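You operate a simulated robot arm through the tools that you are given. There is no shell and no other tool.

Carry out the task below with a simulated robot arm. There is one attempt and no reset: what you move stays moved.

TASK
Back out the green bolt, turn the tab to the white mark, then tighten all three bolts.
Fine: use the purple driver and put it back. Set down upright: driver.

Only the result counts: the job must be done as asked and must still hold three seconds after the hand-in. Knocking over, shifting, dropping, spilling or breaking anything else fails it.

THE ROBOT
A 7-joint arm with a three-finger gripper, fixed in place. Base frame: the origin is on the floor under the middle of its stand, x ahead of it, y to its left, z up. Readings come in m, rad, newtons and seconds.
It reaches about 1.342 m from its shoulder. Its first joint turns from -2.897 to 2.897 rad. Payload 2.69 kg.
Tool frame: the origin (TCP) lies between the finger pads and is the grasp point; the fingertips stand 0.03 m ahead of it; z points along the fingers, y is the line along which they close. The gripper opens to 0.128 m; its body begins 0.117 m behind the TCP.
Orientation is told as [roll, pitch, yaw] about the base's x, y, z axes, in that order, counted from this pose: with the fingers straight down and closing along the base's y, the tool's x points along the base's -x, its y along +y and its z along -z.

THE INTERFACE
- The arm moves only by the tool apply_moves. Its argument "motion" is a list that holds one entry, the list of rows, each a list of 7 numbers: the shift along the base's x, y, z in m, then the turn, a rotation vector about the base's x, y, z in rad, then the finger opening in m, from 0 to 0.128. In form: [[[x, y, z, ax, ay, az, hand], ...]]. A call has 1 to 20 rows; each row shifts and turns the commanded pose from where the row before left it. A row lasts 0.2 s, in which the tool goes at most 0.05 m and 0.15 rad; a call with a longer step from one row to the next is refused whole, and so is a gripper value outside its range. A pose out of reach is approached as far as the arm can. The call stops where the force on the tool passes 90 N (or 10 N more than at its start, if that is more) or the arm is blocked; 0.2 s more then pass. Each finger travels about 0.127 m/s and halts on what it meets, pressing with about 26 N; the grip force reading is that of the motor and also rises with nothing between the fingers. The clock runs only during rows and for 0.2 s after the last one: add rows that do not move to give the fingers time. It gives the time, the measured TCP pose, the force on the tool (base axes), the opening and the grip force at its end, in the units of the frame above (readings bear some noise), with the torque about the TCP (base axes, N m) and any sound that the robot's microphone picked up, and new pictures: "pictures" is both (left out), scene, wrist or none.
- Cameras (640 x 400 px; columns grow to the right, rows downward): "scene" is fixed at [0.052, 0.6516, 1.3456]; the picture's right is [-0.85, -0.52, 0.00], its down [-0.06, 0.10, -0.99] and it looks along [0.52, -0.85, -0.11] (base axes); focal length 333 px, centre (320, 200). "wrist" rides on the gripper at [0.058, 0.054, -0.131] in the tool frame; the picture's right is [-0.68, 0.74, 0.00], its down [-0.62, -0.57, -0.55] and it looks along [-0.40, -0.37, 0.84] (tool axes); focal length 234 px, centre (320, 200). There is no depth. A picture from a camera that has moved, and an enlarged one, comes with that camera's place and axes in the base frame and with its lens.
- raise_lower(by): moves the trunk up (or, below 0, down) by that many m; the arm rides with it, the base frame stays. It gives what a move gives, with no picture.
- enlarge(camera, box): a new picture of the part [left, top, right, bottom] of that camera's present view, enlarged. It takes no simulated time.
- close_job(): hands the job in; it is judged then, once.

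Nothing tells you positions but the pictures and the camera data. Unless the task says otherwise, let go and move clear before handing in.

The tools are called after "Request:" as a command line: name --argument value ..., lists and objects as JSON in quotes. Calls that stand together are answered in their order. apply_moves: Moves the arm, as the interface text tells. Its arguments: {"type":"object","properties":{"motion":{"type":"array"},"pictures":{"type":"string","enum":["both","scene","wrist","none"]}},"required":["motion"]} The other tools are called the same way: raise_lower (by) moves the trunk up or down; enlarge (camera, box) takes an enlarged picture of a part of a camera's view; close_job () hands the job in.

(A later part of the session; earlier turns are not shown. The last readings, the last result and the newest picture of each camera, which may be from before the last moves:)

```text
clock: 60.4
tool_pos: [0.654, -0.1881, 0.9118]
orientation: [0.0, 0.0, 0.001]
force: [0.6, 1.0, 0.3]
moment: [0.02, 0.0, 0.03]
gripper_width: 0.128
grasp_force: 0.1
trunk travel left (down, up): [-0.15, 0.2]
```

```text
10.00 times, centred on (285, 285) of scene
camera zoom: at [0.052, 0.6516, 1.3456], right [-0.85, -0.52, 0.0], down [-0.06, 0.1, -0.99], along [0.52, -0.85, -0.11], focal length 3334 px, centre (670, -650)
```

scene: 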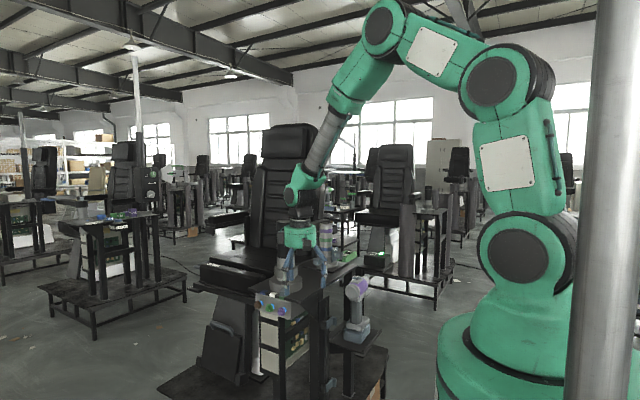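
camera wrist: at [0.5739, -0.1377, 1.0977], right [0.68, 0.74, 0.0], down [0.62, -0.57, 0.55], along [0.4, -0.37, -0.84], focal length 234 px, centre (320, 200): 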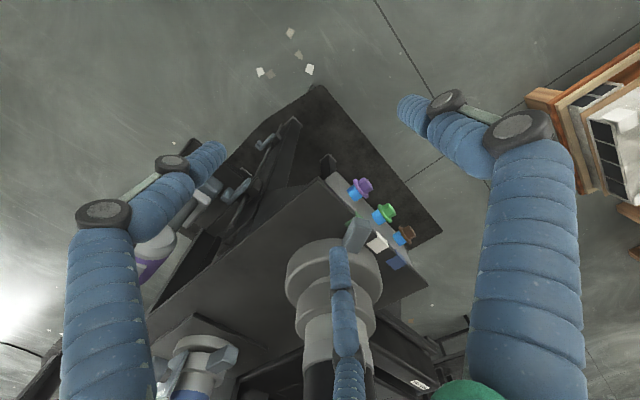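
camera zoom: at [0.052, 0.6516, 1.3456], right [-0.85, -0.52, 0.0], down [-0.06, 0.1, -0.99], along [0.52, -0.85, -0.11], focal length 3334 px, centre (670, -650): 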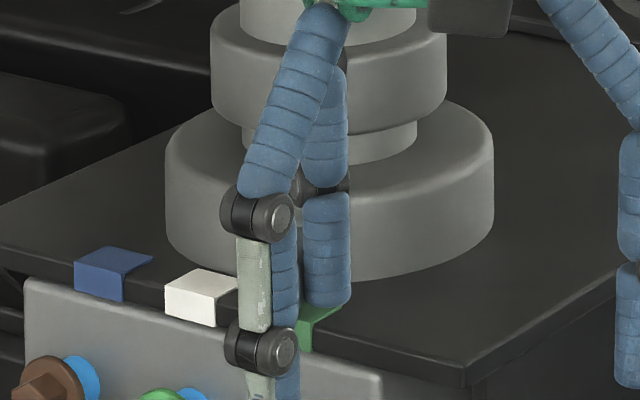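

The tab is turning easily. Continuing along the arc.

Request:
apply_moves --motion '[[[0.0045, 0.0031, 0, 0, 0, 0, 0.128], [0.0045, 0.003, 0, 0, 0, 0, 0.128], [0.0045, 0.0027, 0, 0, 0, 0, 0.128], [0.0045, 0.0024, 0, 0, 0, 0, 0.128]]]' --pictures "none"

Request:
enlarge --camera "wrist" --box '[290, 190, 410, 310]'

Request:
enlarge --camera "scene" --box '[260, 265, 310, 305]'

```text
clock: 61.4
tool_pos: [0.6719, -0.1763, 0.9113]
orientation: [0.001, 0.0, 0.0]
force: [-0.2, 0.1, 0.0]
moment: [-0.01, 0.0, 0.0]
gripper_width: 0.1277
grasp_force: 0.1
trunk travel left (down, up): [-0.15, 0.2]
```

```text
3.33 times, centred on (350, 250) of wrist
camera zoom: at [0.6138, -0.1226, 1.0425], right [0.68, 0.74, 0.0], down [0.62, -0.57, 0.55], along [0.4, -0.37, -0.84], focal length 781 px, centre (220, 33)
```

zoom: 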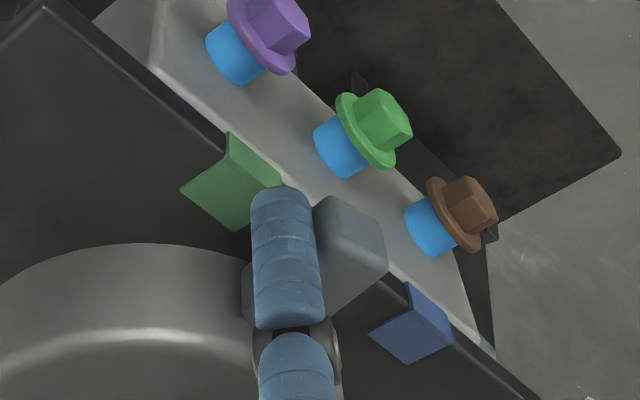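

```text
10.00 times, centred on (285, 285) of scene
camera zoom: at [0.052, 0.6516, 1.3456], right [-0.85, -0.52, 0.0], down [-0.06, 0.1, -0.99], along [0.52, -0.85, -0.11], focal length 3334 px, centre (670, -650)
```

zoom: 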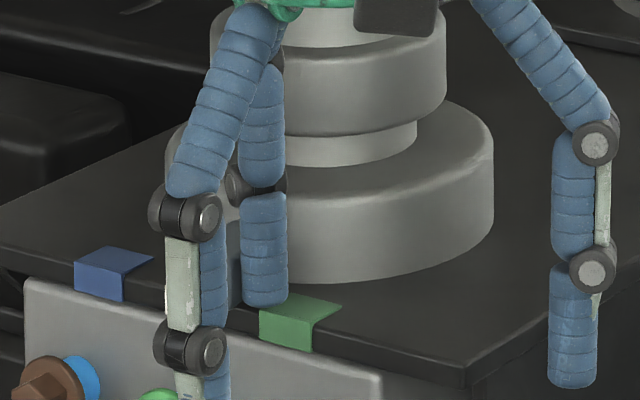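

The tab now covers the white mark. I'll back the finger off and look at where it stands.

Request:
apply_moves --motion '[[[-0.01, -0.004, 0, 0, 0, 0, 0.128], [-0.02, -0.01, 0.01, 0, 0, 0, 0.128], [-0.03, 0.01, 0.03, 0, 0, 0, 0.128], [-0.02, 0.02, 0.03, 0, 0, 0, 0.128], [0, 0, 0, 0, 0, 0, 0.128]]]' --pictures "wrist"

Request:
enlarge --camera "wrist" --box '[330, 130, 450, 250]'

Request:
enlarge --camera "scene" --box '[250, 275, 300, 315]'

```text
clock: 62.6
tool_pos: [0.5894, -0.1611, 0.9851]
orientation: [0.0, 0.0, -0.002]
force: [-1.3, -0.1, 0.7]
moment: [0.01, -0.06, -0.01]
gripper_width: 0.1279
grasp_force: 0.1
trunk travel left (down, up): [-0.15, 0.2]
camera wrist: at [0.5293, -0.1068, 1.1161], right [0.68, 0.74, 0.0], down [0.61, -0.57, 0.55], along [0.4, -0.37, -0.84], focal length 234 px, centre (320, 200)
```

wrist: 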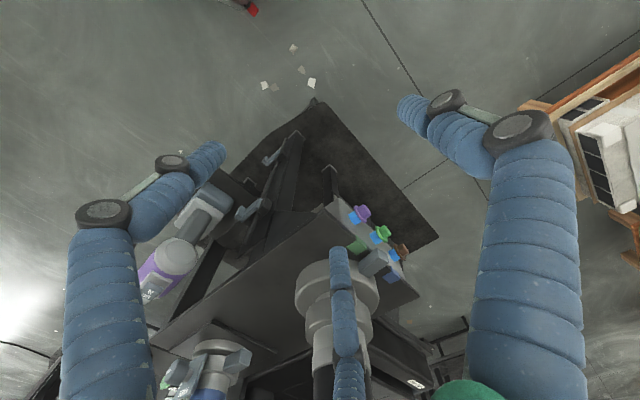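

```text
3.33 times, centred on (390, 190) of wrist
camera zoom: at [0.5293, -0.1068, 1.1161], right [0.68, 0.74, 0.0], down [0.61, -0.57, 0.55], along [0.4, -0.37, -0.84], focal length 781 px, centre (87, 233)
```

zoom: 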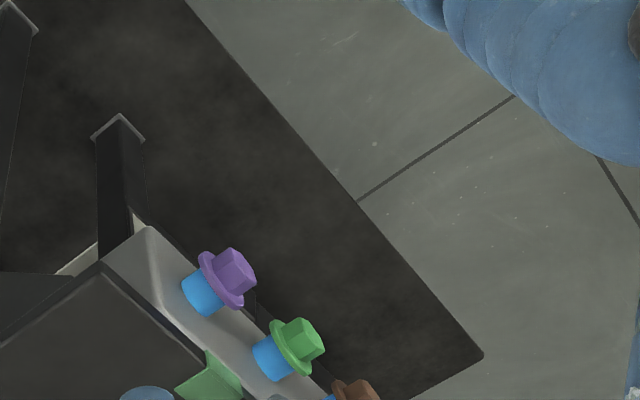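

```text
10.00 times, centred on (275, 295) of scene
camera zoom: at [0.052, 0.6516, 1.3456], right [-0.85, -0.52, 0.0], down [-0.06, 0.1, -0.99], along [0.52, -0.85, -0.11], focal length 3334 px, centre (770, -750)
```

zoom: 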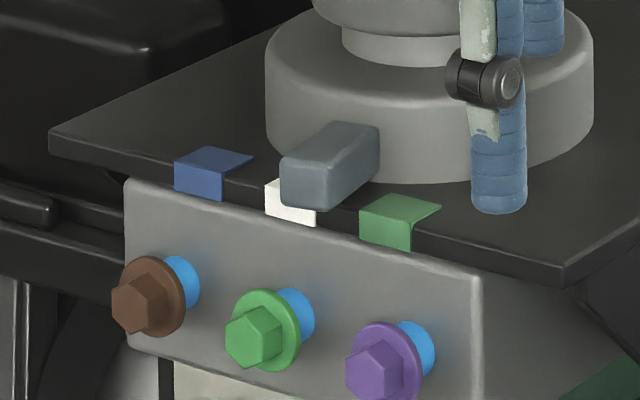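

The tab is about 12° short of the white mark. I'll go back in and push it the rest of the way in small steps.

Request:
apply_moves --motion '[[[0.02, -0.02, -0.03, 0, 0, 0, 0.128], [0.03, -0.01, -0.03, 0, 0, 0, 0.128], [0.02, 0.01, -0.01, 0, 0, 0, 0.128], [0.01, 0.004, 0, 0, 0, 0, 0.128], [0.004, 0.0015, 0, 0, 0, 0, 0.128], [0.004, 0.0015, 0, 0, 0, 0, 0.128], [0.004, 0.001, 0, 0, 0, 0, 0.128]]]' --pictures "none"

Request:
enlarge --camera "wrist" --box '[290, 190, 410, 310]'

Request:
enlarge --camera "scene" --box '[250, 275, 300, 315]'

```text
clock: 64.2
tool_pos: [0.6865, -0.1745, 0.913]
orientation: [0.001, 0.002, 0.001]
force: [-1.1, 1.5, 0.6]
moment: [0.01, 0.02, -0.02]
gripper_width: 0.1273
grasp_force: 0.1
trunk travel left (down, up): [-0.15, 0.2]
```

```text
3.33 times, centred on (350, 250) of wrist
camera zoom: at [0.6267, -0.1197, 1.045], right [0.68, 0.74, 0.0], down [0.62, -0.57, 0.55], along [0.4, -0.37, -0.84], focal length 781 px, centre (220, 33)
```

zoom: 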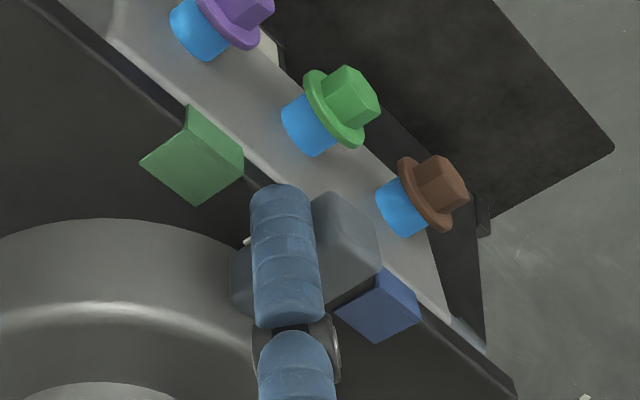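

```text
10.00 times, centred on (275, 295) of scene
camera zoom: at [0.052, 0.6516, 1.3456], right [-0.85, -0.52, 0.0], down [-0.06, 0.1, -0.99], along [0.52, -0.85, -0.11], focal length 3334 px, centre (770, -750)
```

zoom: 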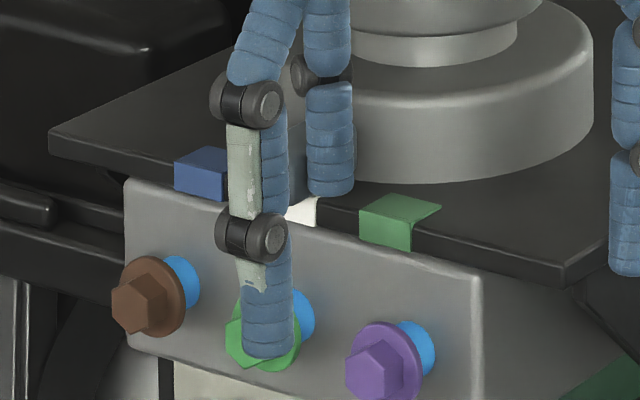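

Request:
apply_moves --motion '[[[-0.01, -0.004, 0, 0, 0, 0, 0.128], [-0.02, -0.01, 0.01, 0, 0, 0, 0.128], [-0.03, 0.01, 0.03, 0, 0, 0, 0.128], [-0.03, 0.02, 0.03, 0, 0, 0, 0.128], [0, 0, 0, 0, 0, 0, 0.128]]]' --pictures "wrist"

Request:
enlarge --camera "wrist" --box '[330, 200, 430, 300]'

Request:
enlarge --camera "scene" --box '[250, 275, 300, 315]'

```text
clock: 65.4
tool_pos: [0.5959, -0.1592, 0.9813]
orientation: [0.0, -0.001, 0.0]
force: [-0.3, 0.0, 0.2]
moment: [-0.04, -0.09, -0.01]
gripper_width: 0.1279
grasp_force: 0.0
trunk travel left (down, up): [-0.15, 0.2]
camera wrist: at [0.538, -0.1056, 1.1126], right [0.68, 0.74, 0.0], down [0.62, -0.57, 0.55], along [0.4, -0.37, -0.84], focal length 234 px, centre (320, 200)
```

wrist: 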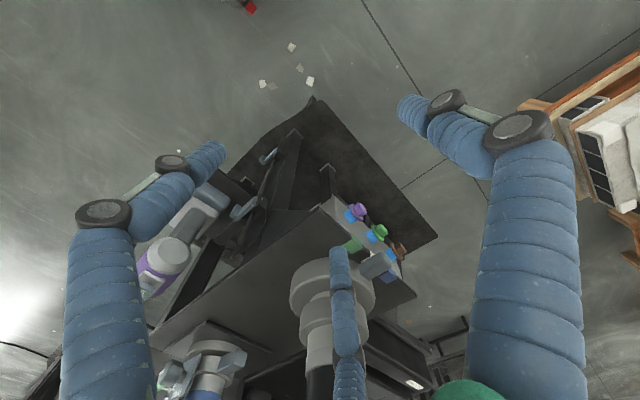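

```text
4.00 times, centred on (380, 250) of wrist
camera zoom: at [0.538, -0.1056, 1.1126], right [0.68, 0.74, 0.0], down [0.62, -0.57, 0.55], along [0.4, -0.37, -0.84], focal length 937 px, centre (80, 0)
```

zoom: 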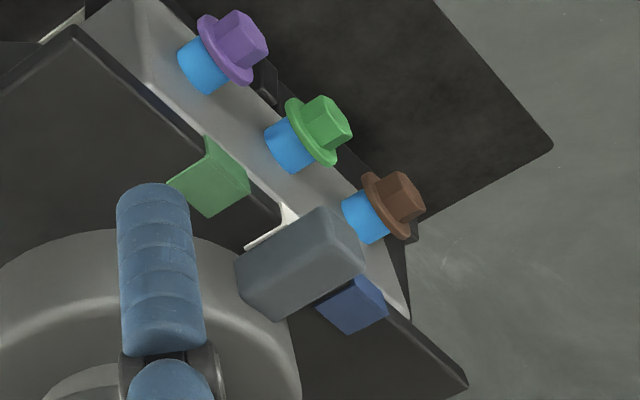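

```text
10.00 times, centred on (275, 295) of scene
camera zoom: at [0.052, 0.6516, 1.3456], right [-0.85, -0.52, 0.0], down [-0.06, 0.1, -0.99], along [0.52, -0.85, -0.11], focal length 3334 px, centre (770, -750)
```

zoom: 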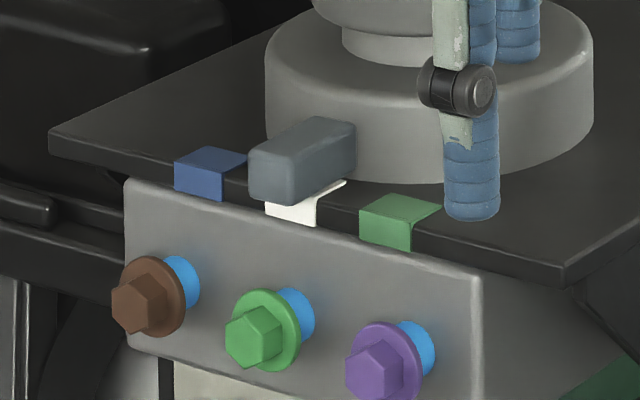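

The tab is still about 4.5° short. One more small push.

Request:
apply_moves --motion '[[[0.03, -0.02, -0.03, 0, 0, 0, 0.128], [0.03, -0.01, -0.03, 0, 0, 0, 0.128], [0.02, 0.01, -0.01, 0, 0, 0, 0.128], [0.008, 0.004, 0, 0, 0, 0, 0.128], [0.004, 0, 0, 0, 0, 0, 0.128], [0.0035, 0, 0, 0, 0, 0, 0.128], [0, 0, 0, 0, 0, 0, 0.128], [-0.01, -0.003, 0, 0, 0, 0, 0.128], [-0.02, -0.011, 0.01, 0, 0, 0, 0.128], [-0.03, 0.01, 0.03, 0, 0, 0, 0.128], [-0.03, 0.02, 0.03, 0, 0, 0, 0.128], [0, 0, 0, 0, 0, 0, 0.128]]]' --pictures "wrist"

Request:
enlarge --camera "wrist" --box '[330, 200, 430, 300]'

Request:
enlarge --camera "scene" --box '[250, 275, 300, 315]'

```text
clock: 68.0
tool_pos: [0.5977, -0.1557, 0.98]
orientation: [0.0, 0.0, 0.0]
force: [-0.5, 1.2, 0.2]
moment: [-0.05, -0.09, 0.01]
gripper_width: 0.128
grasp_force: 0.1
trunk travel left (down, up): [-0.15, 0.2]
camera wrist: at [0.5386, -0.1016, 1.112], right [0.68, 0.74, 0.0], down [0.62, -0.57, 0.55], along [0.4, -0.37, -0.84], focal length 234 px, centre (320, 200)
```

wrist: 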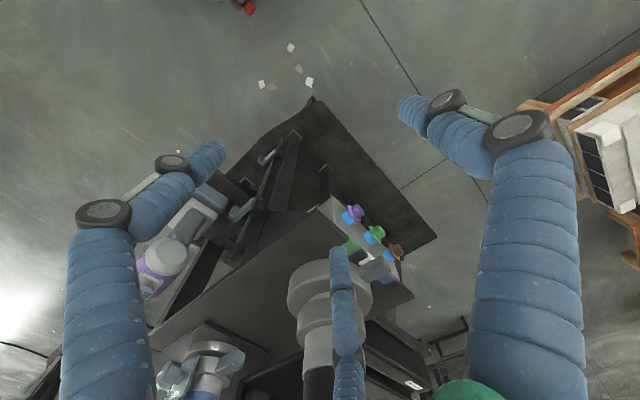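

```text
4.00 times, centred on (380, 250) of wrist
camera zoom: at [0.5386, -0.1016, 1.112], right [0.68, 0.74, 0.0], down [0.62, -0.57, 0.55], along [0.4, -0.37, -0.84], focal length 937 px, centre (80, 0)
```

zoom: 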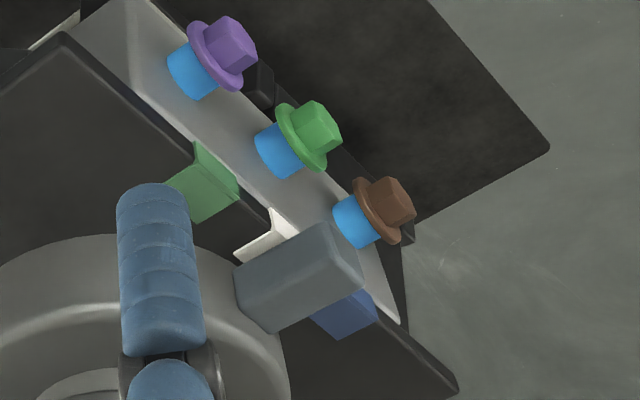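

```text
10.00 times, centred on (275, 295) of scene
camera zoom: at [0.052, 0.6516, 1.3456], right [-0.85, -0.52, 0.0], down [-0.06, 0.1, -0.99], along [0.52, -0.85, -0.11], focal length 3334 px, centre (770, -750)
```

zoom: 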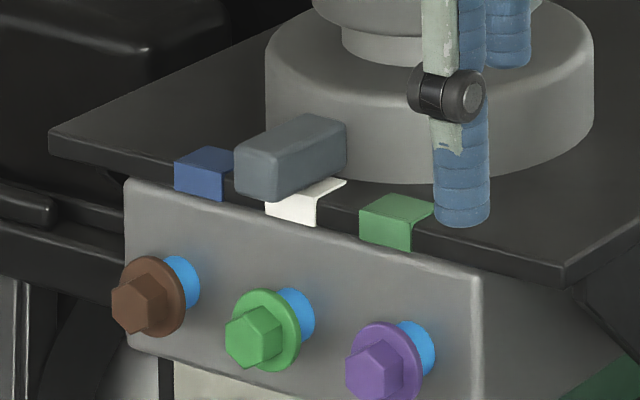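

Request:
enlarge --camera "wrist" --box '[360, 235, 410, 285]'

Request:
enlarge --camera "scene" --box '[262, 282, 292, 302]'

```text
8.00 times, centred on (385, 260) of wrist
camera zoom: at [0.5386, -0.1016, 1.112], right [0.68, 0.74, 0.0], down [0.62, -0.57, 0.55], along [0.4, -0.37, -0.84], focal length 1873 px, centre (-200, -280)
```

zoom: 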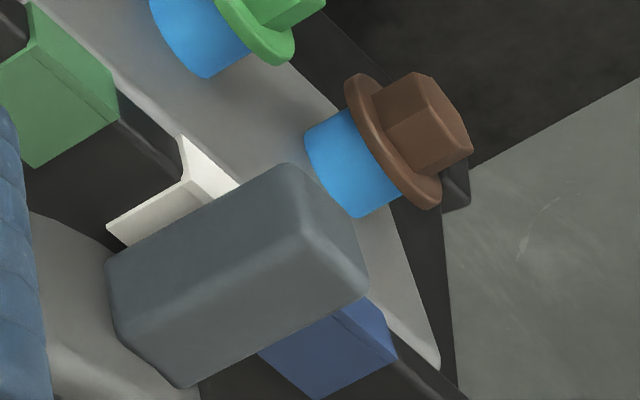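

```text
16.00 times, centred on (277, 292) of scene
camera zoom: at [0.052, 0.6516, 1.3456], right [-0.85, -0.52, 0.0], down [-0.06, 0.1, -0.99], along [0.52, -0.85, -0.11], focal length 5334 px, centre (1008, -1272)
```

zoom: 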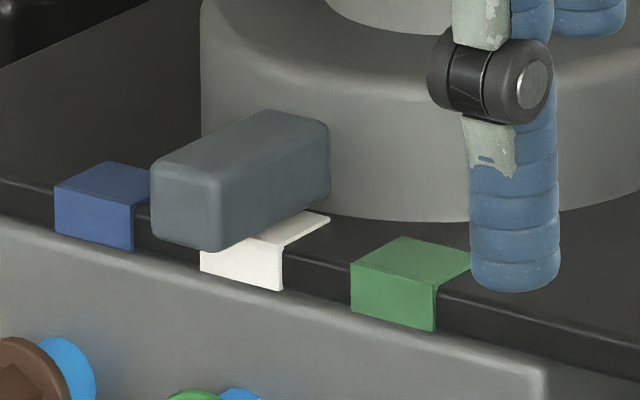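

The tab is now centred on the white mark within about 1–2°. Next I'll go back for the driver, now set to IN, with the hand pre-shaped for the grasp.

Request:
apply_moves --motion '[[[-0.0023, -0.0416, 0.005, 0, 0, 0, 0.128], [-0.0023, -0.0416, 0.005, 0, 0, 0, 0.128], [-0.0023, -0.0416, 0, 0, 0, 0, 0.128], [-0.0023, -0.0416, 0, 0, 0, 0, 0.128], [-0.0023, -0.0416, 0, 0, 0, 0, 0.128], [-0.0023, -0.0416, 0, 0, 0, 0, 0.128], [-0.0023, -0.0416, 0, 0, 0, 0, 0.128], [-0.0023, -0.0416, 0, 0, 0, 0.049, 0.1], [0, 0, -0.02, 0, 0, 0, 0.09], [0, 0, -0.02, 0, 0, 0, 0.09], [0, 0, 0, 0, 0, 0, 0.09]]]'

Request:
enlarge --camera "wrist" --box '[200, 80, 420, 280]'

Request:
enlarge --camera "scene" --box '[330, 240, 390, 310]'

```text
clock: 70.4
tool_pos: [0.5811, -0.4892, 0.9489]
orientation: [0.0, 0.0, 0.049]
force: [-0.1, 0.0, -0.3]
moment: [-0.05, 0.04, -0.02]
gripper_width: 0.0901
grasp_force: 0.1
trunk travel left (down, up): [-0.15, 0.2]
camera wrist: at [0.5203, -0.4382, 1.0805], right [0.64, 0.77, 0.0], down [0.64, -0.54, 0.55], along [0.42, -0.35, -0.84], focal length 234 px, centre (320, 200)
```

scene: 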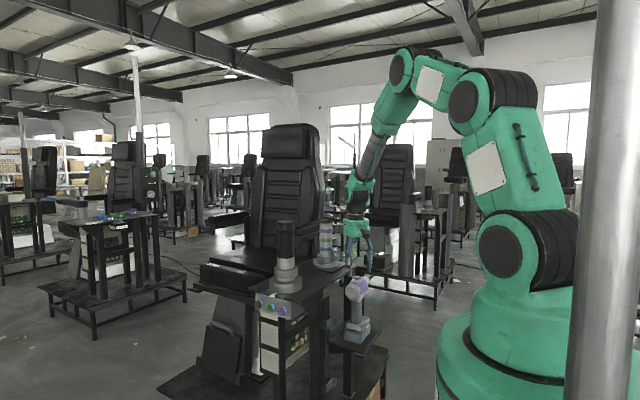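
wrist: 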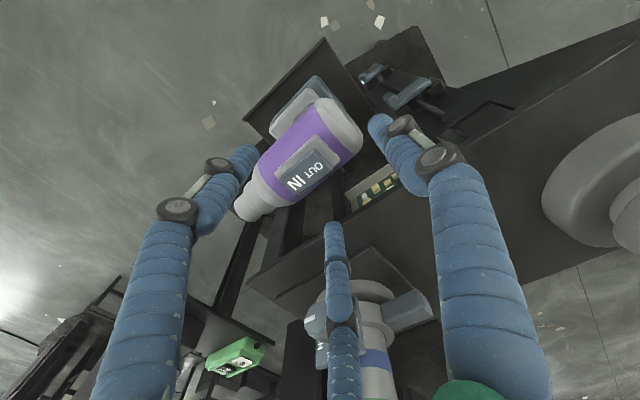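

```text
2.00 times, centred on (310, 180) of wrist
camera zoom: at [0.5203, -0.4382, 1.0805], right [0.64, 0.77, 0.0], down [0.64, -0.54, 0.55], along [0.42, -0.35, -0.84], focal length 468 px, centre (340, 240)
```

zoom: 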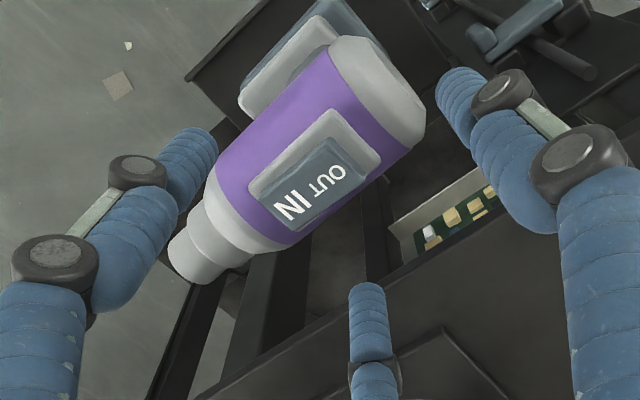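

```text
5.71 times, centred on (360, 275) of scene
camera zoom: at [0.052, 0.6516, 1.3456], right [-0.85, -0.52, 0.0], down [-0.06, 0.1, -0.99], along [0.52, -0.85, -0.11], focal length 1905 px, centre (91, -229)
```

zoom: 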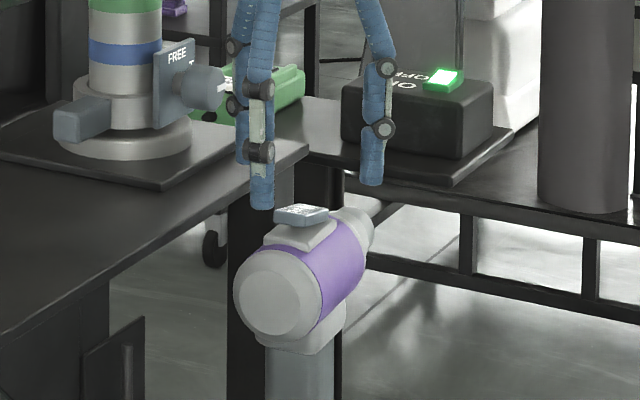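

Request:
apply_moves --motion '[[[0.001, 0, -0.015, 0, 0, 0, 0.088], [0, 0, -0.02, 0, 0, 0, 0.088], [0, 0, -0.02, 0, 0, 0, 0.088], [0, 0, -0.018, 0, 0, 0, 0.088], [0, 0, -0.015, 0, 0, 0, 0.088], [0, 0, 0, 0, 0, 0, 0.088]]]' --pictures "wrist"

Request:
enlarge --camera "scene" --box '[330, 250, 390, 310]'

Request:
enlarge --camera "wrist" --box '[200, 80, 420, 280]'

```text
clock: 71.8
tool_pos: [0.5822, -0.4909, 0.864]
orientation: [-0.001, -0.002, 0.05]
force: [-0.1, -0.1, -0.1]
moment: [0.02, 0.01, 0.01]
gripper_width: 0.0881
grasp_force: 0.1
trunk travel left (down, up): [-0.15, 0.2]
camera wrist: at [0.5208, -0.4389, 0.9949], right [0.64, 0.77, 0.0], down [0.64, -0.54, 0.55], along [0.42, -0.35, -0.84], focal length 234 px, centre (320, 200)
```

wrist: 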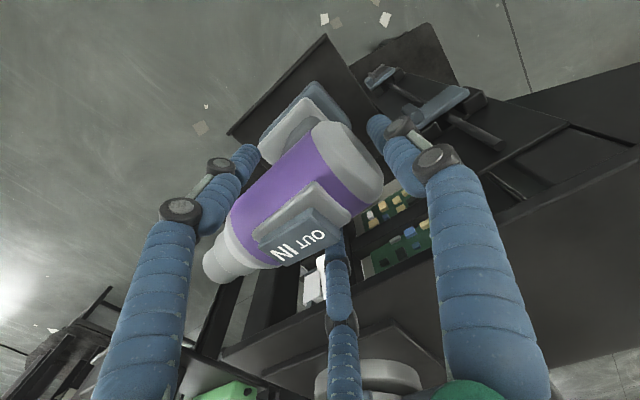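

```text
6.67 times, centred on (360, 280) of scene
camera zoom: at [0.052, 0.6516, 1.3456], right [-0.85, -0.52, 0.0], down [-0.06, 0.1, -0.99], along [0.52, -0.85, -0.11], focal length 2222 px, centre (53, -333)
```

zoom: 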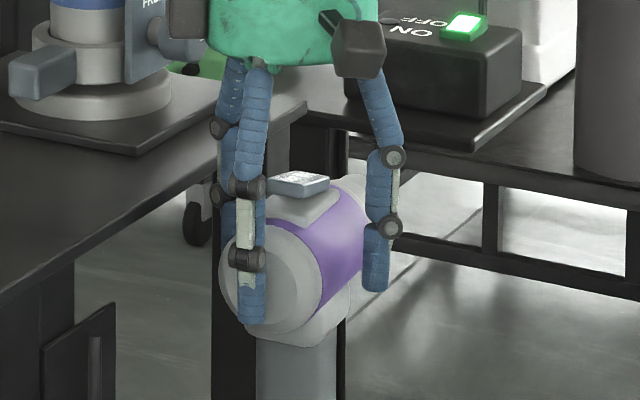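

```text
2.00 times, centred on (310, 180) of wrist
camera zoom: at [0.5208, -0.4389, 0.9949], right [0.64, 0.77, 0.0], down [0.64, -0.54, 0.55], along [0.42, -0.35, -0.84], focal length 468 px, centre (340, 240)
```

zoom: 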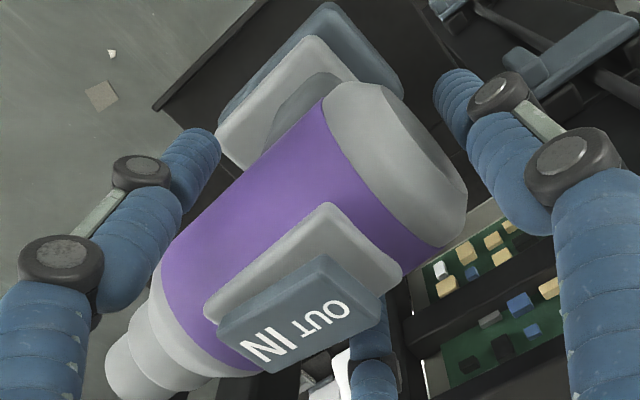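

Request:
apply_moves --motion '[[[0, 0.0015, -0.004, 0, 0, 0, 0.088], [0, 0, 0, 0, 0, 0, 0.076], [0, 0, 0, 0, 0, 0, 0.068], [0, 0, 0, 0, 0, 0, 0.06], [0, 0, 0, 0, 0, 0, 0.05], [0, 0, 0, 0, 0, 0, 0.03], [0, 0, 0, 0, 0, 0, 0.03]]]' --pictures "wrist"

Request:
enlarge --camera "scene" --box '[335, 265, 385, 345]'

Request:
enlarge --camera "wrist" --box '[200, 80, 420, 280]'

```text
clock: 73.4
tool_pos: [0.5831, -0.4882, 0.8596]
orientation: [0.0, 0.0, 0.048]
force: [1.3, -3.2, 1.7]
moment: [-0.11, -0.05, 0.07]
gripper_width: 0.0713
grasp_force: 25.8
trunk travel left (down, up): [-0.15, 0.2]
camera wrist: at [0.5218, -0.437, 0.9911], right [0.64, 0.77, 0.0], down [0.64, -0.53, 0.55], along [0.42, -0.35, -0.84], focal length 234 px, centre (320, 200)
```

wrist: 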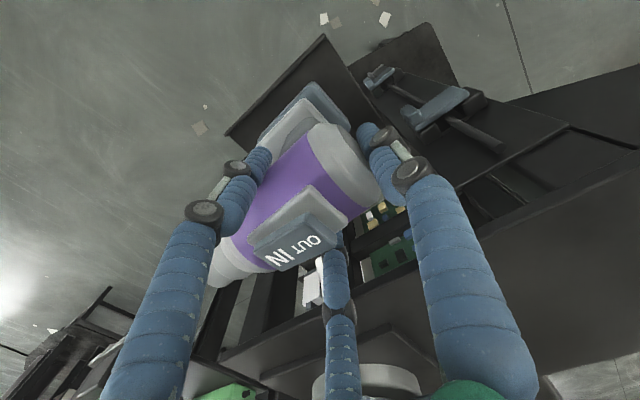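

```text
5.00 times, centred on (360, 305) of scene
camera zoom: at [0.052, 0.6516, 1.3456], right [-0.85, -0.52, 0.0], down [-0.06, 0.1, -0.99], along [0.52, -0.85, -0.11], focal length 1667 px, centre (120, -325)
```

zoom: 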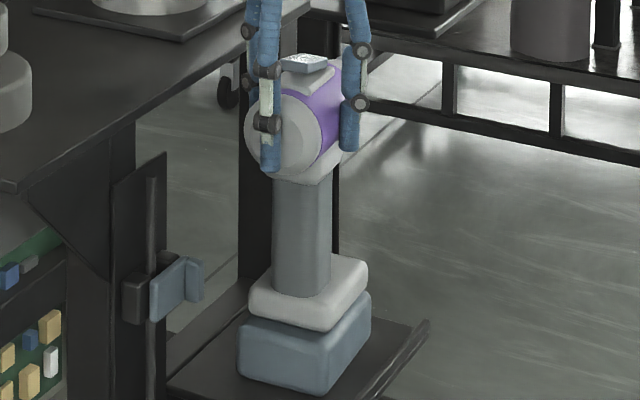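

```text
2.00 times, centred on (310, 180) of wrist
camera zoom: at [0.5218, -0.437, 0.9911], right [0.64, 0.77, 0.0], down [0.64, -0.53, 0.55], along [0.42, -0.35, -0.84], focal length 468 px, centre (340, 240)
```

zoom: 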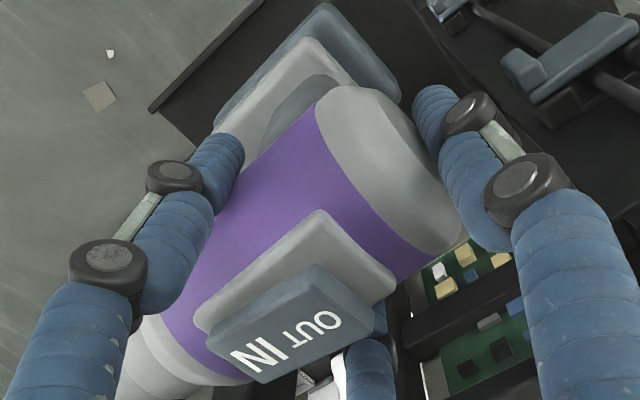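

Gripped again at 26 N. I'll lift and take it back around to the bolts.

Request:
apply_moves --motion '[[[0, 0, 0.01, 0, 0, 0, 0.03], [0, 0, 0.03, 0, 0, 0, 0.03], [0, 0, 0.035, 0, 0, 0, 0.03], [0, 0, 0.04, 0, 0, 0, 0.03], [0, 0, 0.035, 0, 0, 0, 0.03], [-0.02, 0.015, 0, 0, 0, -0.01, 0.03], [-0.03, 0.02, 0, 0, 0, -0.013, 0.03], [-0.033, 0.025, 0, 0, 0, -0.013, 0.03], [0, 0.035, 0, 0, 0, -0.013, 0.03], [0, 0.04, 0, 0, 0, 0, 0.03], [0, 0.04, 0, 0, 0, 0, 0.03], [0, 0.04, 0, 0, 0, 0, 0.03], [0, 0.04, 0, 0, 0, 0, 0.03], [0, 0.04, 0, 0, 0, 0, 0.03], [0, 0.04, 0, 0, 0, 0, 0.03], [0, 0.04, 0, 0, 0, 0, 0.03], [0, 0.04, 0, 0, 0, 0, 0.03], [0, 0.04, 0, 0, 0, 0, 0.03], [0, 0.025, 0, 0, 0, 0, 0.03], [0, 0, 0, 0, 0, 0, 0.03]]]'

Request:
enlarge --camera "wrist" --box '[200, 80, 420, 280]'

```text
clock: 77.6
tool_pos: [0.4998, -0.0063, 1.0115]
orientation: [0.001, 0.0, 0.0]
force: [0.0, 0.0, -8.9]
moment: [0.25, -0.01, 0.01]
gripper_width: 0.0716
grasp_force: 26.1
trunk travel left (down, up): [-0.15, 0.2]
camera wrist: at [0.4402, 0.0481, 1.1429], right [0.68, 0.74, 0.0], down [0.62, -0.57, 0.55], along [0.4, -0.37, -0.84], focal length 234 px, centre (320, 200)
```

scene: 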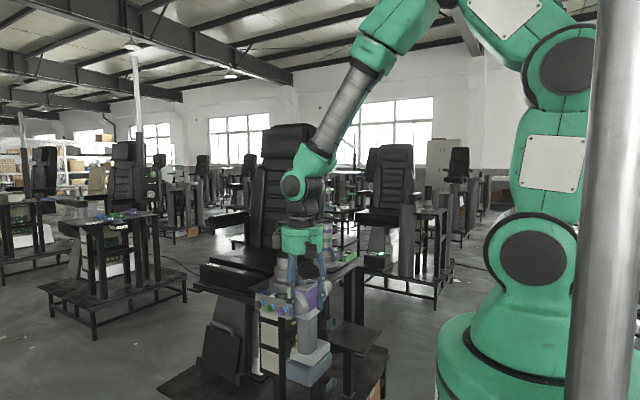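
wrist: 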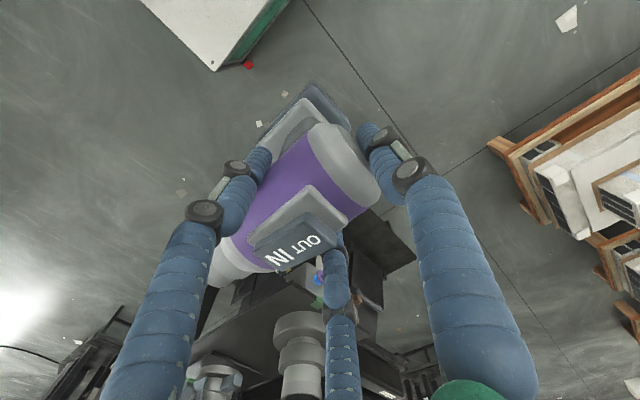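

```text
2.00 times, centred on (310, 180) of wrist
camera zoom: at [0.4402, 0.0481, 1.1429], right [0.68, 0.74, 0.0], down [0.62, -0.57, 0.55], along [0.4, -0.37, -0.84], focal length 468 px, centre (340, 240)
```

zoom: 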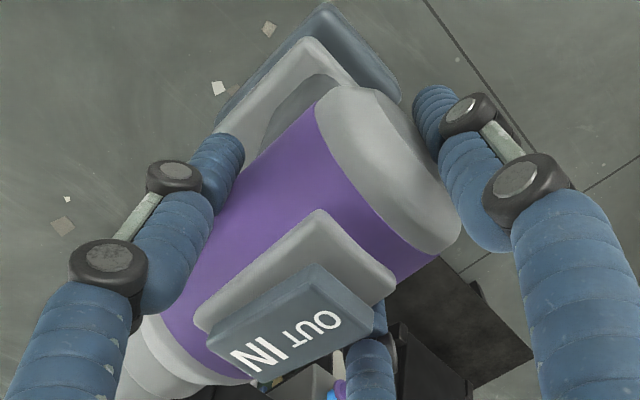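

Request:
apply_moves --motion '[[[0.02, 0, 0, 0, 0, 0, 0.03], [0.035, 0, 0, 0, 0, 0, 0.03], [0.04, 0, 0, 0, 0, 0, 0.03], [0.04, 0, 0, 0, 0, 0, 0.03], [0.04, 0, 0, 0, 0, 0, 0.03], [0.04, 0, 0, 0, 0, 0, 0.03], [0.035, 0, 0, 0, 0, 0, 0.03], [0.018, 0, -0.02, 0, 0, 0, 0.03], [0, 0, -0.03, 0, 0, 0, 0.03], [0, 0, -0.035, 0, 0, 0, 0.03], [0, 0, -0.035, 0, 0, 0, 0.03], [0, -0.01, -0.03, 0, 0, 0, 0.03], [0, -0.015, -0.005, 0, 0, 0, 0.03], [0, 0, 0, 0, 0, 0, 0.03]]]' --pictures "wrist"

Request:
enlarge --camera "scene" --box '[250, 290, 285, 318]'

Request:
enlarge --camera "wrist" --box '[170, 220, 290, 340]'

```text
clock: 80.6
tool_pos: [0.7691, -0.0355, 0.8532]
orientation: [0.001, 0.001, -0.001]
force: [-0.1, -0.4, -8.4]
moment: [0.27, 0.01, 0.0]
gripper_width: 0.0712
grasp_force: 26.3
trunk travel left (down, up): [-0.15, 0.2]
camera wrist: at [0.7109, 0.0183, 0.9852], right [0.68, 0.74, 0.0], down [0.62, -0.57, 0.55], along [0.4, -0.37, -0.84], focal length 234 px, centre (320, 200)
```

wrist: 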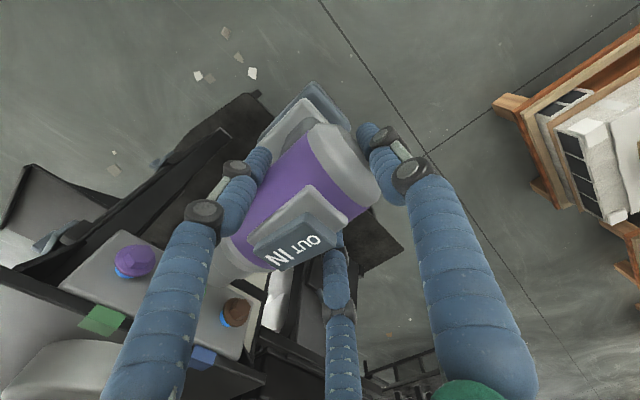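

```text
14.29 times, centred on (268, 304) of scene
camera zoom: at [0.052, 0.6516, 1.3456], right [-0.85, -0.52, 0.0], down [-0.06, 0.1, -0.99], along [0.52, -0.85, -0.11], focal length 4763 px, centre (1070, -1286)
```

zoom: 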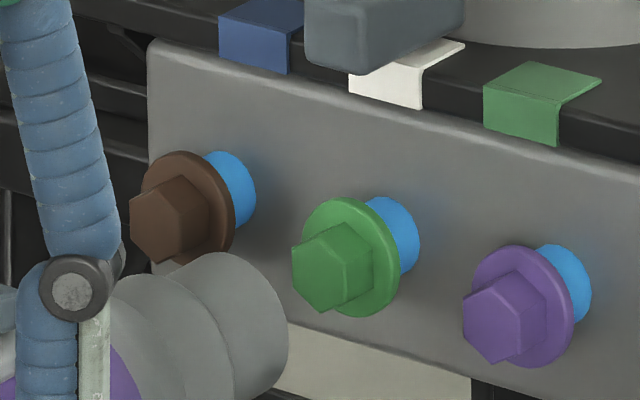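

```text
3.33 times, centred on (230, 280) of wrist
camera zoom: at [0.7109, 0.0183, 0.9852], right [0.68, 0.74, 0.0], down [0.62, -0.57, 0.55], along [0.4, -0.37, -0.84], focal length 781 px, centre (620, -67)
```

zoom: 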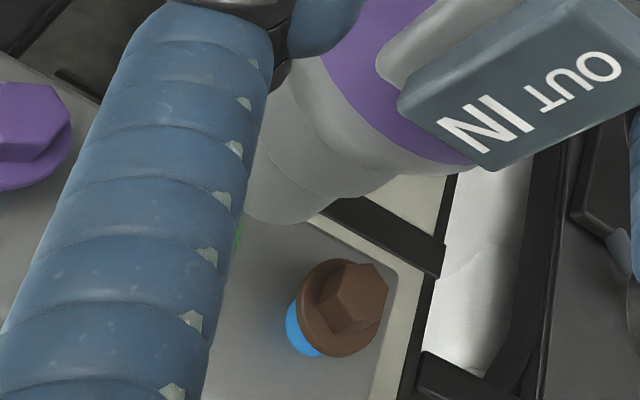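

Request:
apply_moves --motion '[[[-0.0015, -0.01, 0.001, 0, 0, 0, 0.03], [0, -0.008, 0, 0, 0, 0, 0.03], [0, 0, 0, 0, 0, 0, 0.03]]]' --pictures "none"

Request:
enlarge --camera "scene" --box '[255, 293, 285, 318]'

Request:
enlarge --camera "wrist" --box '[170, 230, 270, 330]'

```text
clock: 81.4
tool_pos: [0.7689, -0.0524, 0.8552]
orientation: [0.0, 0.0, 0.0]
force: [-0.2, 0.3, -7.7]
moment: [0.28, 0.01, 0.01]
gripper_width: 0.0716
grasp_force: 25.7
trunk travel left (down, up): [-0.15, 0.2]
```

```text
16.00 times, centred on (270, 306) of scene
camera zoom: at [0.052, 0.6516, 1.3456], right [-0.85, -0.52, 0.0], down [-0.06, 0.1, -0.99], along [0.52, -0.85, -0.11], focal length 5334 px, centre (1120, -1488)
```

zoom: 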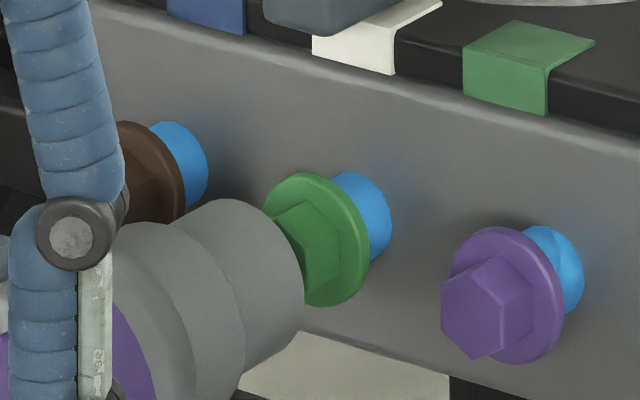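

```text
4.00 times, centred on (220, 280) of wrist
camera zoom: at [0.7096, 0.0009, 0.9867], right [0.68, 0.74, 0.0], down [0.62, -0.57, 0.55], along [0.4, -0.37, -0.84], focal length 937 px, centre (720, -120)
```

zoom: 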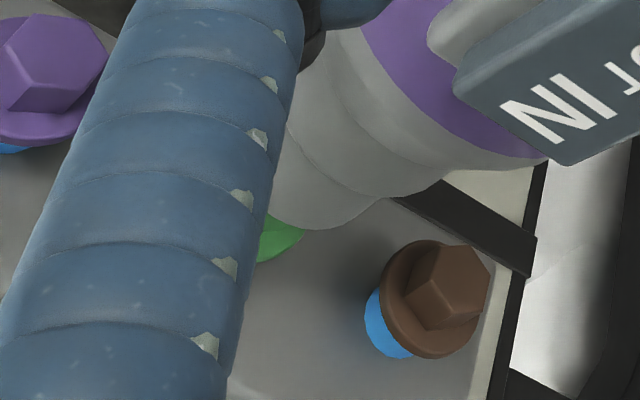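

The height is right; I'll shift x by -2 mm and advance onto the head.

Request:
apply_moves --motion '[[[-0.002, -0.006, 0, 0, 0, 0, 0.03], [0, -0.006, 0, 0, 0, 0, 0.03], [0, -0.003, 0, 0, 0, 0, 0.03], [0, 0, 0, 0, 0, 0, 0.03]]]' --pictures "none"

Request:
enlarge --camera "scene" --box '[255, 293, 285, 318]'

```text
clock: 82.4
tool_pos: [0.7649, -0.0665, 0.855]
orientation: [-0.001, -0.001, 0.001]
force: [3.0, 2.7, -9.0]
moment: [0.25, -0.05, 0.4]
gripper_width: 0.0714
grasp_force: 25.6
trunk travel left (down, up): [-0.15, 0.2]
```

```text
16.00 times, centred on (270, 306) of scene
camera zoom: at [0.052, 0.6516, 1.3456], right [-0.85, -0.52, 0.0], down [-0.06, 0.1, -0.99], along [0.52, -0.85, -0.11], focal length 5334 px, centre (1120, -1488)
```

zoom: 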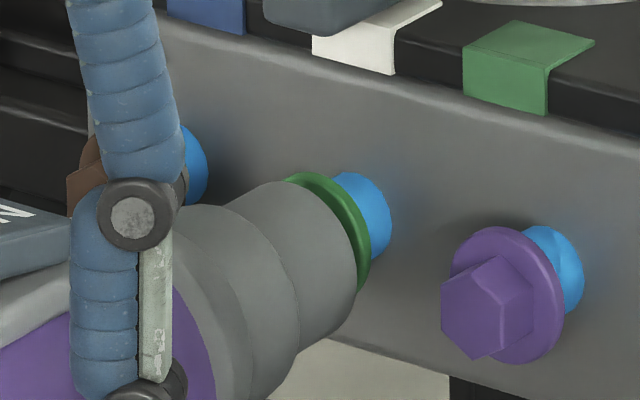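

There's a slight sideways force (+3 N in x), so I overcorrected. I'll shift back +2 mm in x and re-read.

Request:
apply_moves --motion '[[[0.002, 0, 0, 0, 0, 0, 0.03], [0, 0, 0, 0, 0, 0, 0.03]]]' --pictures "none"

```text
clock: 83.0
tool_pos: [0.7674, -0.0665, 0.8555]
orientation: [0.0, 0.001, 0.0]
force: [1.2, -0.4, -9.2]
moment: [0.21, -0.02, -0.01]
gripper_width: 0.0713
grasp_force: 26.2
trunk travel left (down, up): [-0.15, 0.2]
```

Request:
apply_moves --motion '[[[0, -0.003, 0, 0, 0, 0, 0.03], [0, -0.002, 0, 0, 0, 0, 0.03], [0, 0, 0, 0, 0, 0, 0.03]]]' --pictures "none"

Request:
enlarge --camera "scene" --box '[255, 293, 285, 318]'

```text
clock: 83.8
tool_pos: [0.767, -0.0723, 0.8563]
orientation: [0.001, 0.0, 0.0]
force: [3.2, 0.2, -7.7]
moment: [0.13, -0.07, 0.41]
gripper_width: 0.0714
grasp_force: 26.1
trunk travel left (down, up): [-0.15, 0.2]
```

```text
16.00 times, centred on (270, 306) of scene
camera zoom: at [0.052, 0.6516, 1.3456], right [-0.85, -0.52, 0.0], down [-0.06, 0.1, -0.99], along [0.52, -0.85, -0.11], focal length 5334 px, centre (1120, -1488)
```

zoom: 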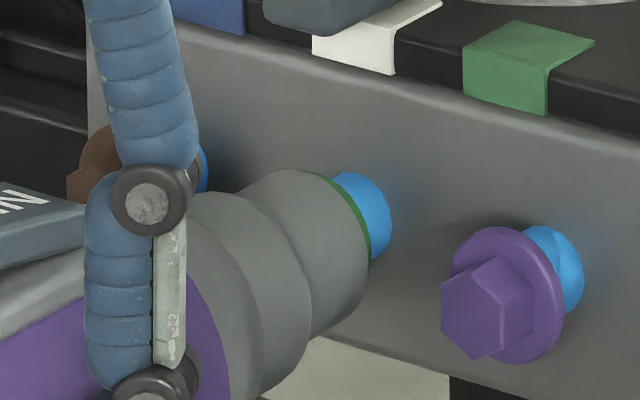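

Request:
apply_moves --motion '[[[0.0015, 0, 0.0005, 0, 0, 0, 0.03], [0, -0.0015, 0, 0, 0, 0, 0.03], [0, -0.001, 0, 0, 0, 0, 0.03]]]' --pictures "none"

Request:
enlarge --camera "scene" --box '[255, 293, 285, 318]'

```text
clock: 84.6
tool_pos: [0.767, -0.0735, 0.8553]
orientation: [-0.001, 0.001, -0.002]
force: [0.3, 0.1, -8.4]
moment: [0.28, 0.02, -0.01]
gripper_width: 0.0715
grasp_force: 25.8
trunk travel left (down, up): [-0.15, 0.2]
```

```text
16.00 times, centred on (270, 306) of scene
camera zoom: at [0.052, 0.6516, 1.3456], right [-0.85, -0.52, 0.0], down [-0.06, 0.1, -0.99], along [0.52, -0.85, -0.11], focal length 5334 px, centre (1120, -1488)
```

zoom: 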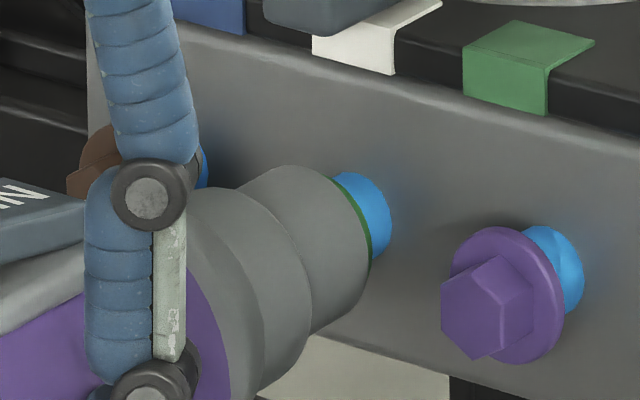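

Lateral forces are now near zero and the socket is nearly on the flange. I'll press on.

Request:
apply_moves --motion '[[[0, -0.0015, 0, 0, 0, 0, 0.03], [0, -0.0015, 0, 0, 0, 0, 0.03], [0, 0, 0, 0, 0, 0, 0.03]]]' --pictures "none"

Request:
enlarge --camera "scene" --box '[255, 293, 285, 318]'

```text
clock: 85.4
tool_pos: [0.7692, -0.0773, 0.8564]
orientation: [0.0, 0.001, -0.001]
force: [-1.3, 1.3, -9.5]
moment: [0.3, 0.08, -0.01]
gripper_width: 0.0715
grasp_force: 26.1
trunk travel left (down, up): [-0.15, 0.2]
```

```text
16.00 times, centred on (270, 306) of scene
camera zoom: at [0.052, 0.6516, 1.3456], right [-0.85, -0.52, 0.0], down [-0.06, 0.1, -0.99], along [0.52, -0.85, -0.11], focal length 5334 px, centre (1120, -1488)
```

zoom: 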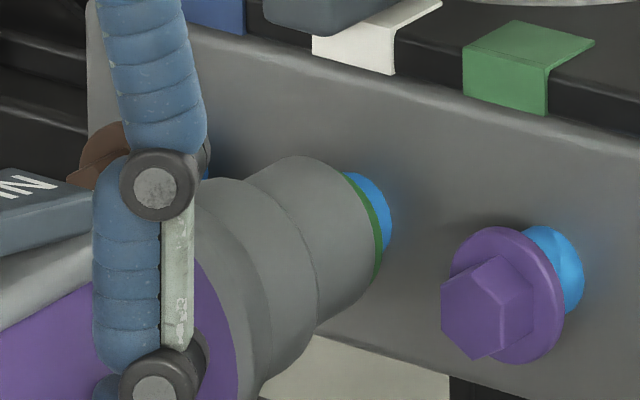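

The bolt is being driven in already. I'll follow it inward.

Request:
apply_moves --motion '[[[0, -0.0015, 0, 0, 0, 0, 0.03], [0, -0.0015, 0, 0, 0, 0, 0.03], [0, -0.0015, 0, 0, 0, 0, 0.03], [0, 0, 0, 0, 0, 0, 0.03]]]' --pictures "none"

Request:
enlarge --camera "scene" --box '[255, 293, 285, 318]'

```text
clock: 86.4
tool_pos: [0.7706, -0.0815, 0.8569]
orientation: [0.001, 0.0, 0.001]
force: [1.1, 10.1, -8.4]
moment: [0.22, 0.01, 0.15]
gripper_width: 0.0712
grasp_force: 26.0
trunk travel left (down, up): [-0.15, 0.2]
```

```text
16.00 times, centred on (270, 306) of scene
camera zoom: at [0.052, 0.6516, 1.3456], right [-0.85, -0.52, 0.0], down [-0.06, 0.1, -0.99], along [0.52, -0.85, -0.11], focal length 5334 px, centre (1120, -1488)
```

zoom: 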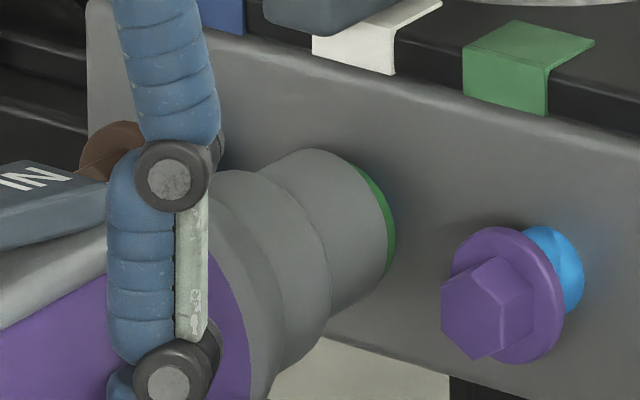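

Request:
apply_moves --motion '[[[0, -0.0015, 0, 0, 0, 0, 0.03], [0, -0.0015, 0, 0, 0, 0, 0.03], [0, 0, 0, 0, 0, 0, 0.03]]]' --pictures "none"

Request:
enlarge --camera "scene" --box '[255, 293, 285, 318]'

```text
clock: 87.2
tool_pos: [0.7689, -0.0842, 0.8563]
orientation: [-0.001, 0.001, -0.001]
force: [0.5, 0.1, -9.3]
moment: [0.25, -0.03, -0.02]
gripper_width: 0.0713
grasp_force: 25.9
trunk travel left (down, up): [-0.15, 0.2]
```

```text
16.00 times, centred on (270, 306) of scene
camera zoom: at [0.052, 0.6516, 1.3456], right [-0.85, -0.52, 0.0], down [-0.06, 0.1, -0.99], along [0.52, -0.85, -0.11], focal length 5334 px, centre (1120, -1488)
```

zoom: 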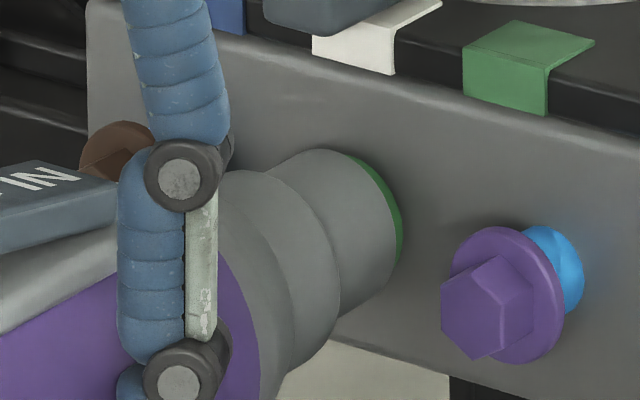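

Request:
apply_moves --motion '[[[0, -0.0015, 0, 0, 0, 0, 0.03], [0, -0.0015, 0, 0, 0, 0, 0.03], [0, -0.001, 0, 0, 0, 0, 0.03]]]' --pictures "none"

Request:
enlarge --camera "scene" --box '[255, 293, 285, 318]'

```text
clock: 88.0
tool_pos: [0.7686, -0.0859, 0.8559]
orientation: [0.001, 0.002, 0.001]
force: [-0.3, 22.6, -9.1]
moment: [0.47, 0.07, -0.11]
gripper_width: 0.0714
grasp_force: 25.9
trunk travel left (down, up): [-0.15, 0.2]
```

```text
16.00 times, centred on (270, 306) of scene
camera zoom: at [0.052, 0.6516, 1.3456], right [-0.85, -0.52, 0.0], down [-0.06, 0.1, -0.99], along [0.52, -0.85, -0.11], focal length 5334 px, centre (1120, -1488)
```

zoom: 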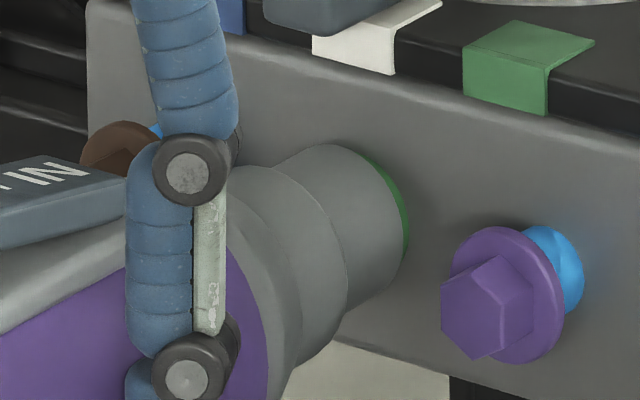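

The green flange is back at its seated position. I'll hold pressure a moment to make sure it is fully tight.

Request:
apply_moves --motion '[[[0, -0.001, 0, 0, 0, 0, 0.03], [0, 0, 0, 0, 0, 0, 0.03], [0, 0, 0, 0, 0, 0, 0.03], [0, 0, 0, 0, 0, 0, 0.03], [0, 0, 0, 0, 0, 0, 0.03]]]' --pictures "none"

Request:
enlarge --camera "scene" --box '[255, 293, 285, 318]'

```text
clock: 89.2
tool_pos: [0.7686, -0.0879, 0.8544]
orientation: [-0.001, 0.001, 0.0]
force: [3.4, 39.2, -0.1]
moment: [0.48, 0.01, 0.31]
gripper_width: 0.0717
grasp_force: 26.0
trunk travel left (down, up): [-0.15, 0.2]
```

```text
16.00 times, centred on (270, 306) of scene
camera zoom: at [0.052, 0.6516, 1.3456], right [-0.85, -0.52, 0.0], down [-0.06, 0.1, -0.99], along [0.52, -0.85, -0.11], focal length 5334 px, centre (1120, -1488)
```

zoom: 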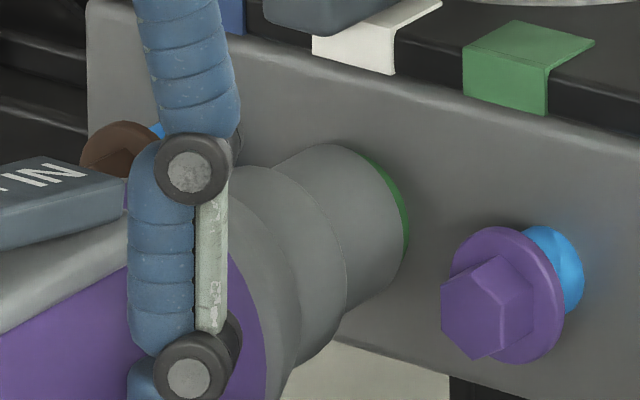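

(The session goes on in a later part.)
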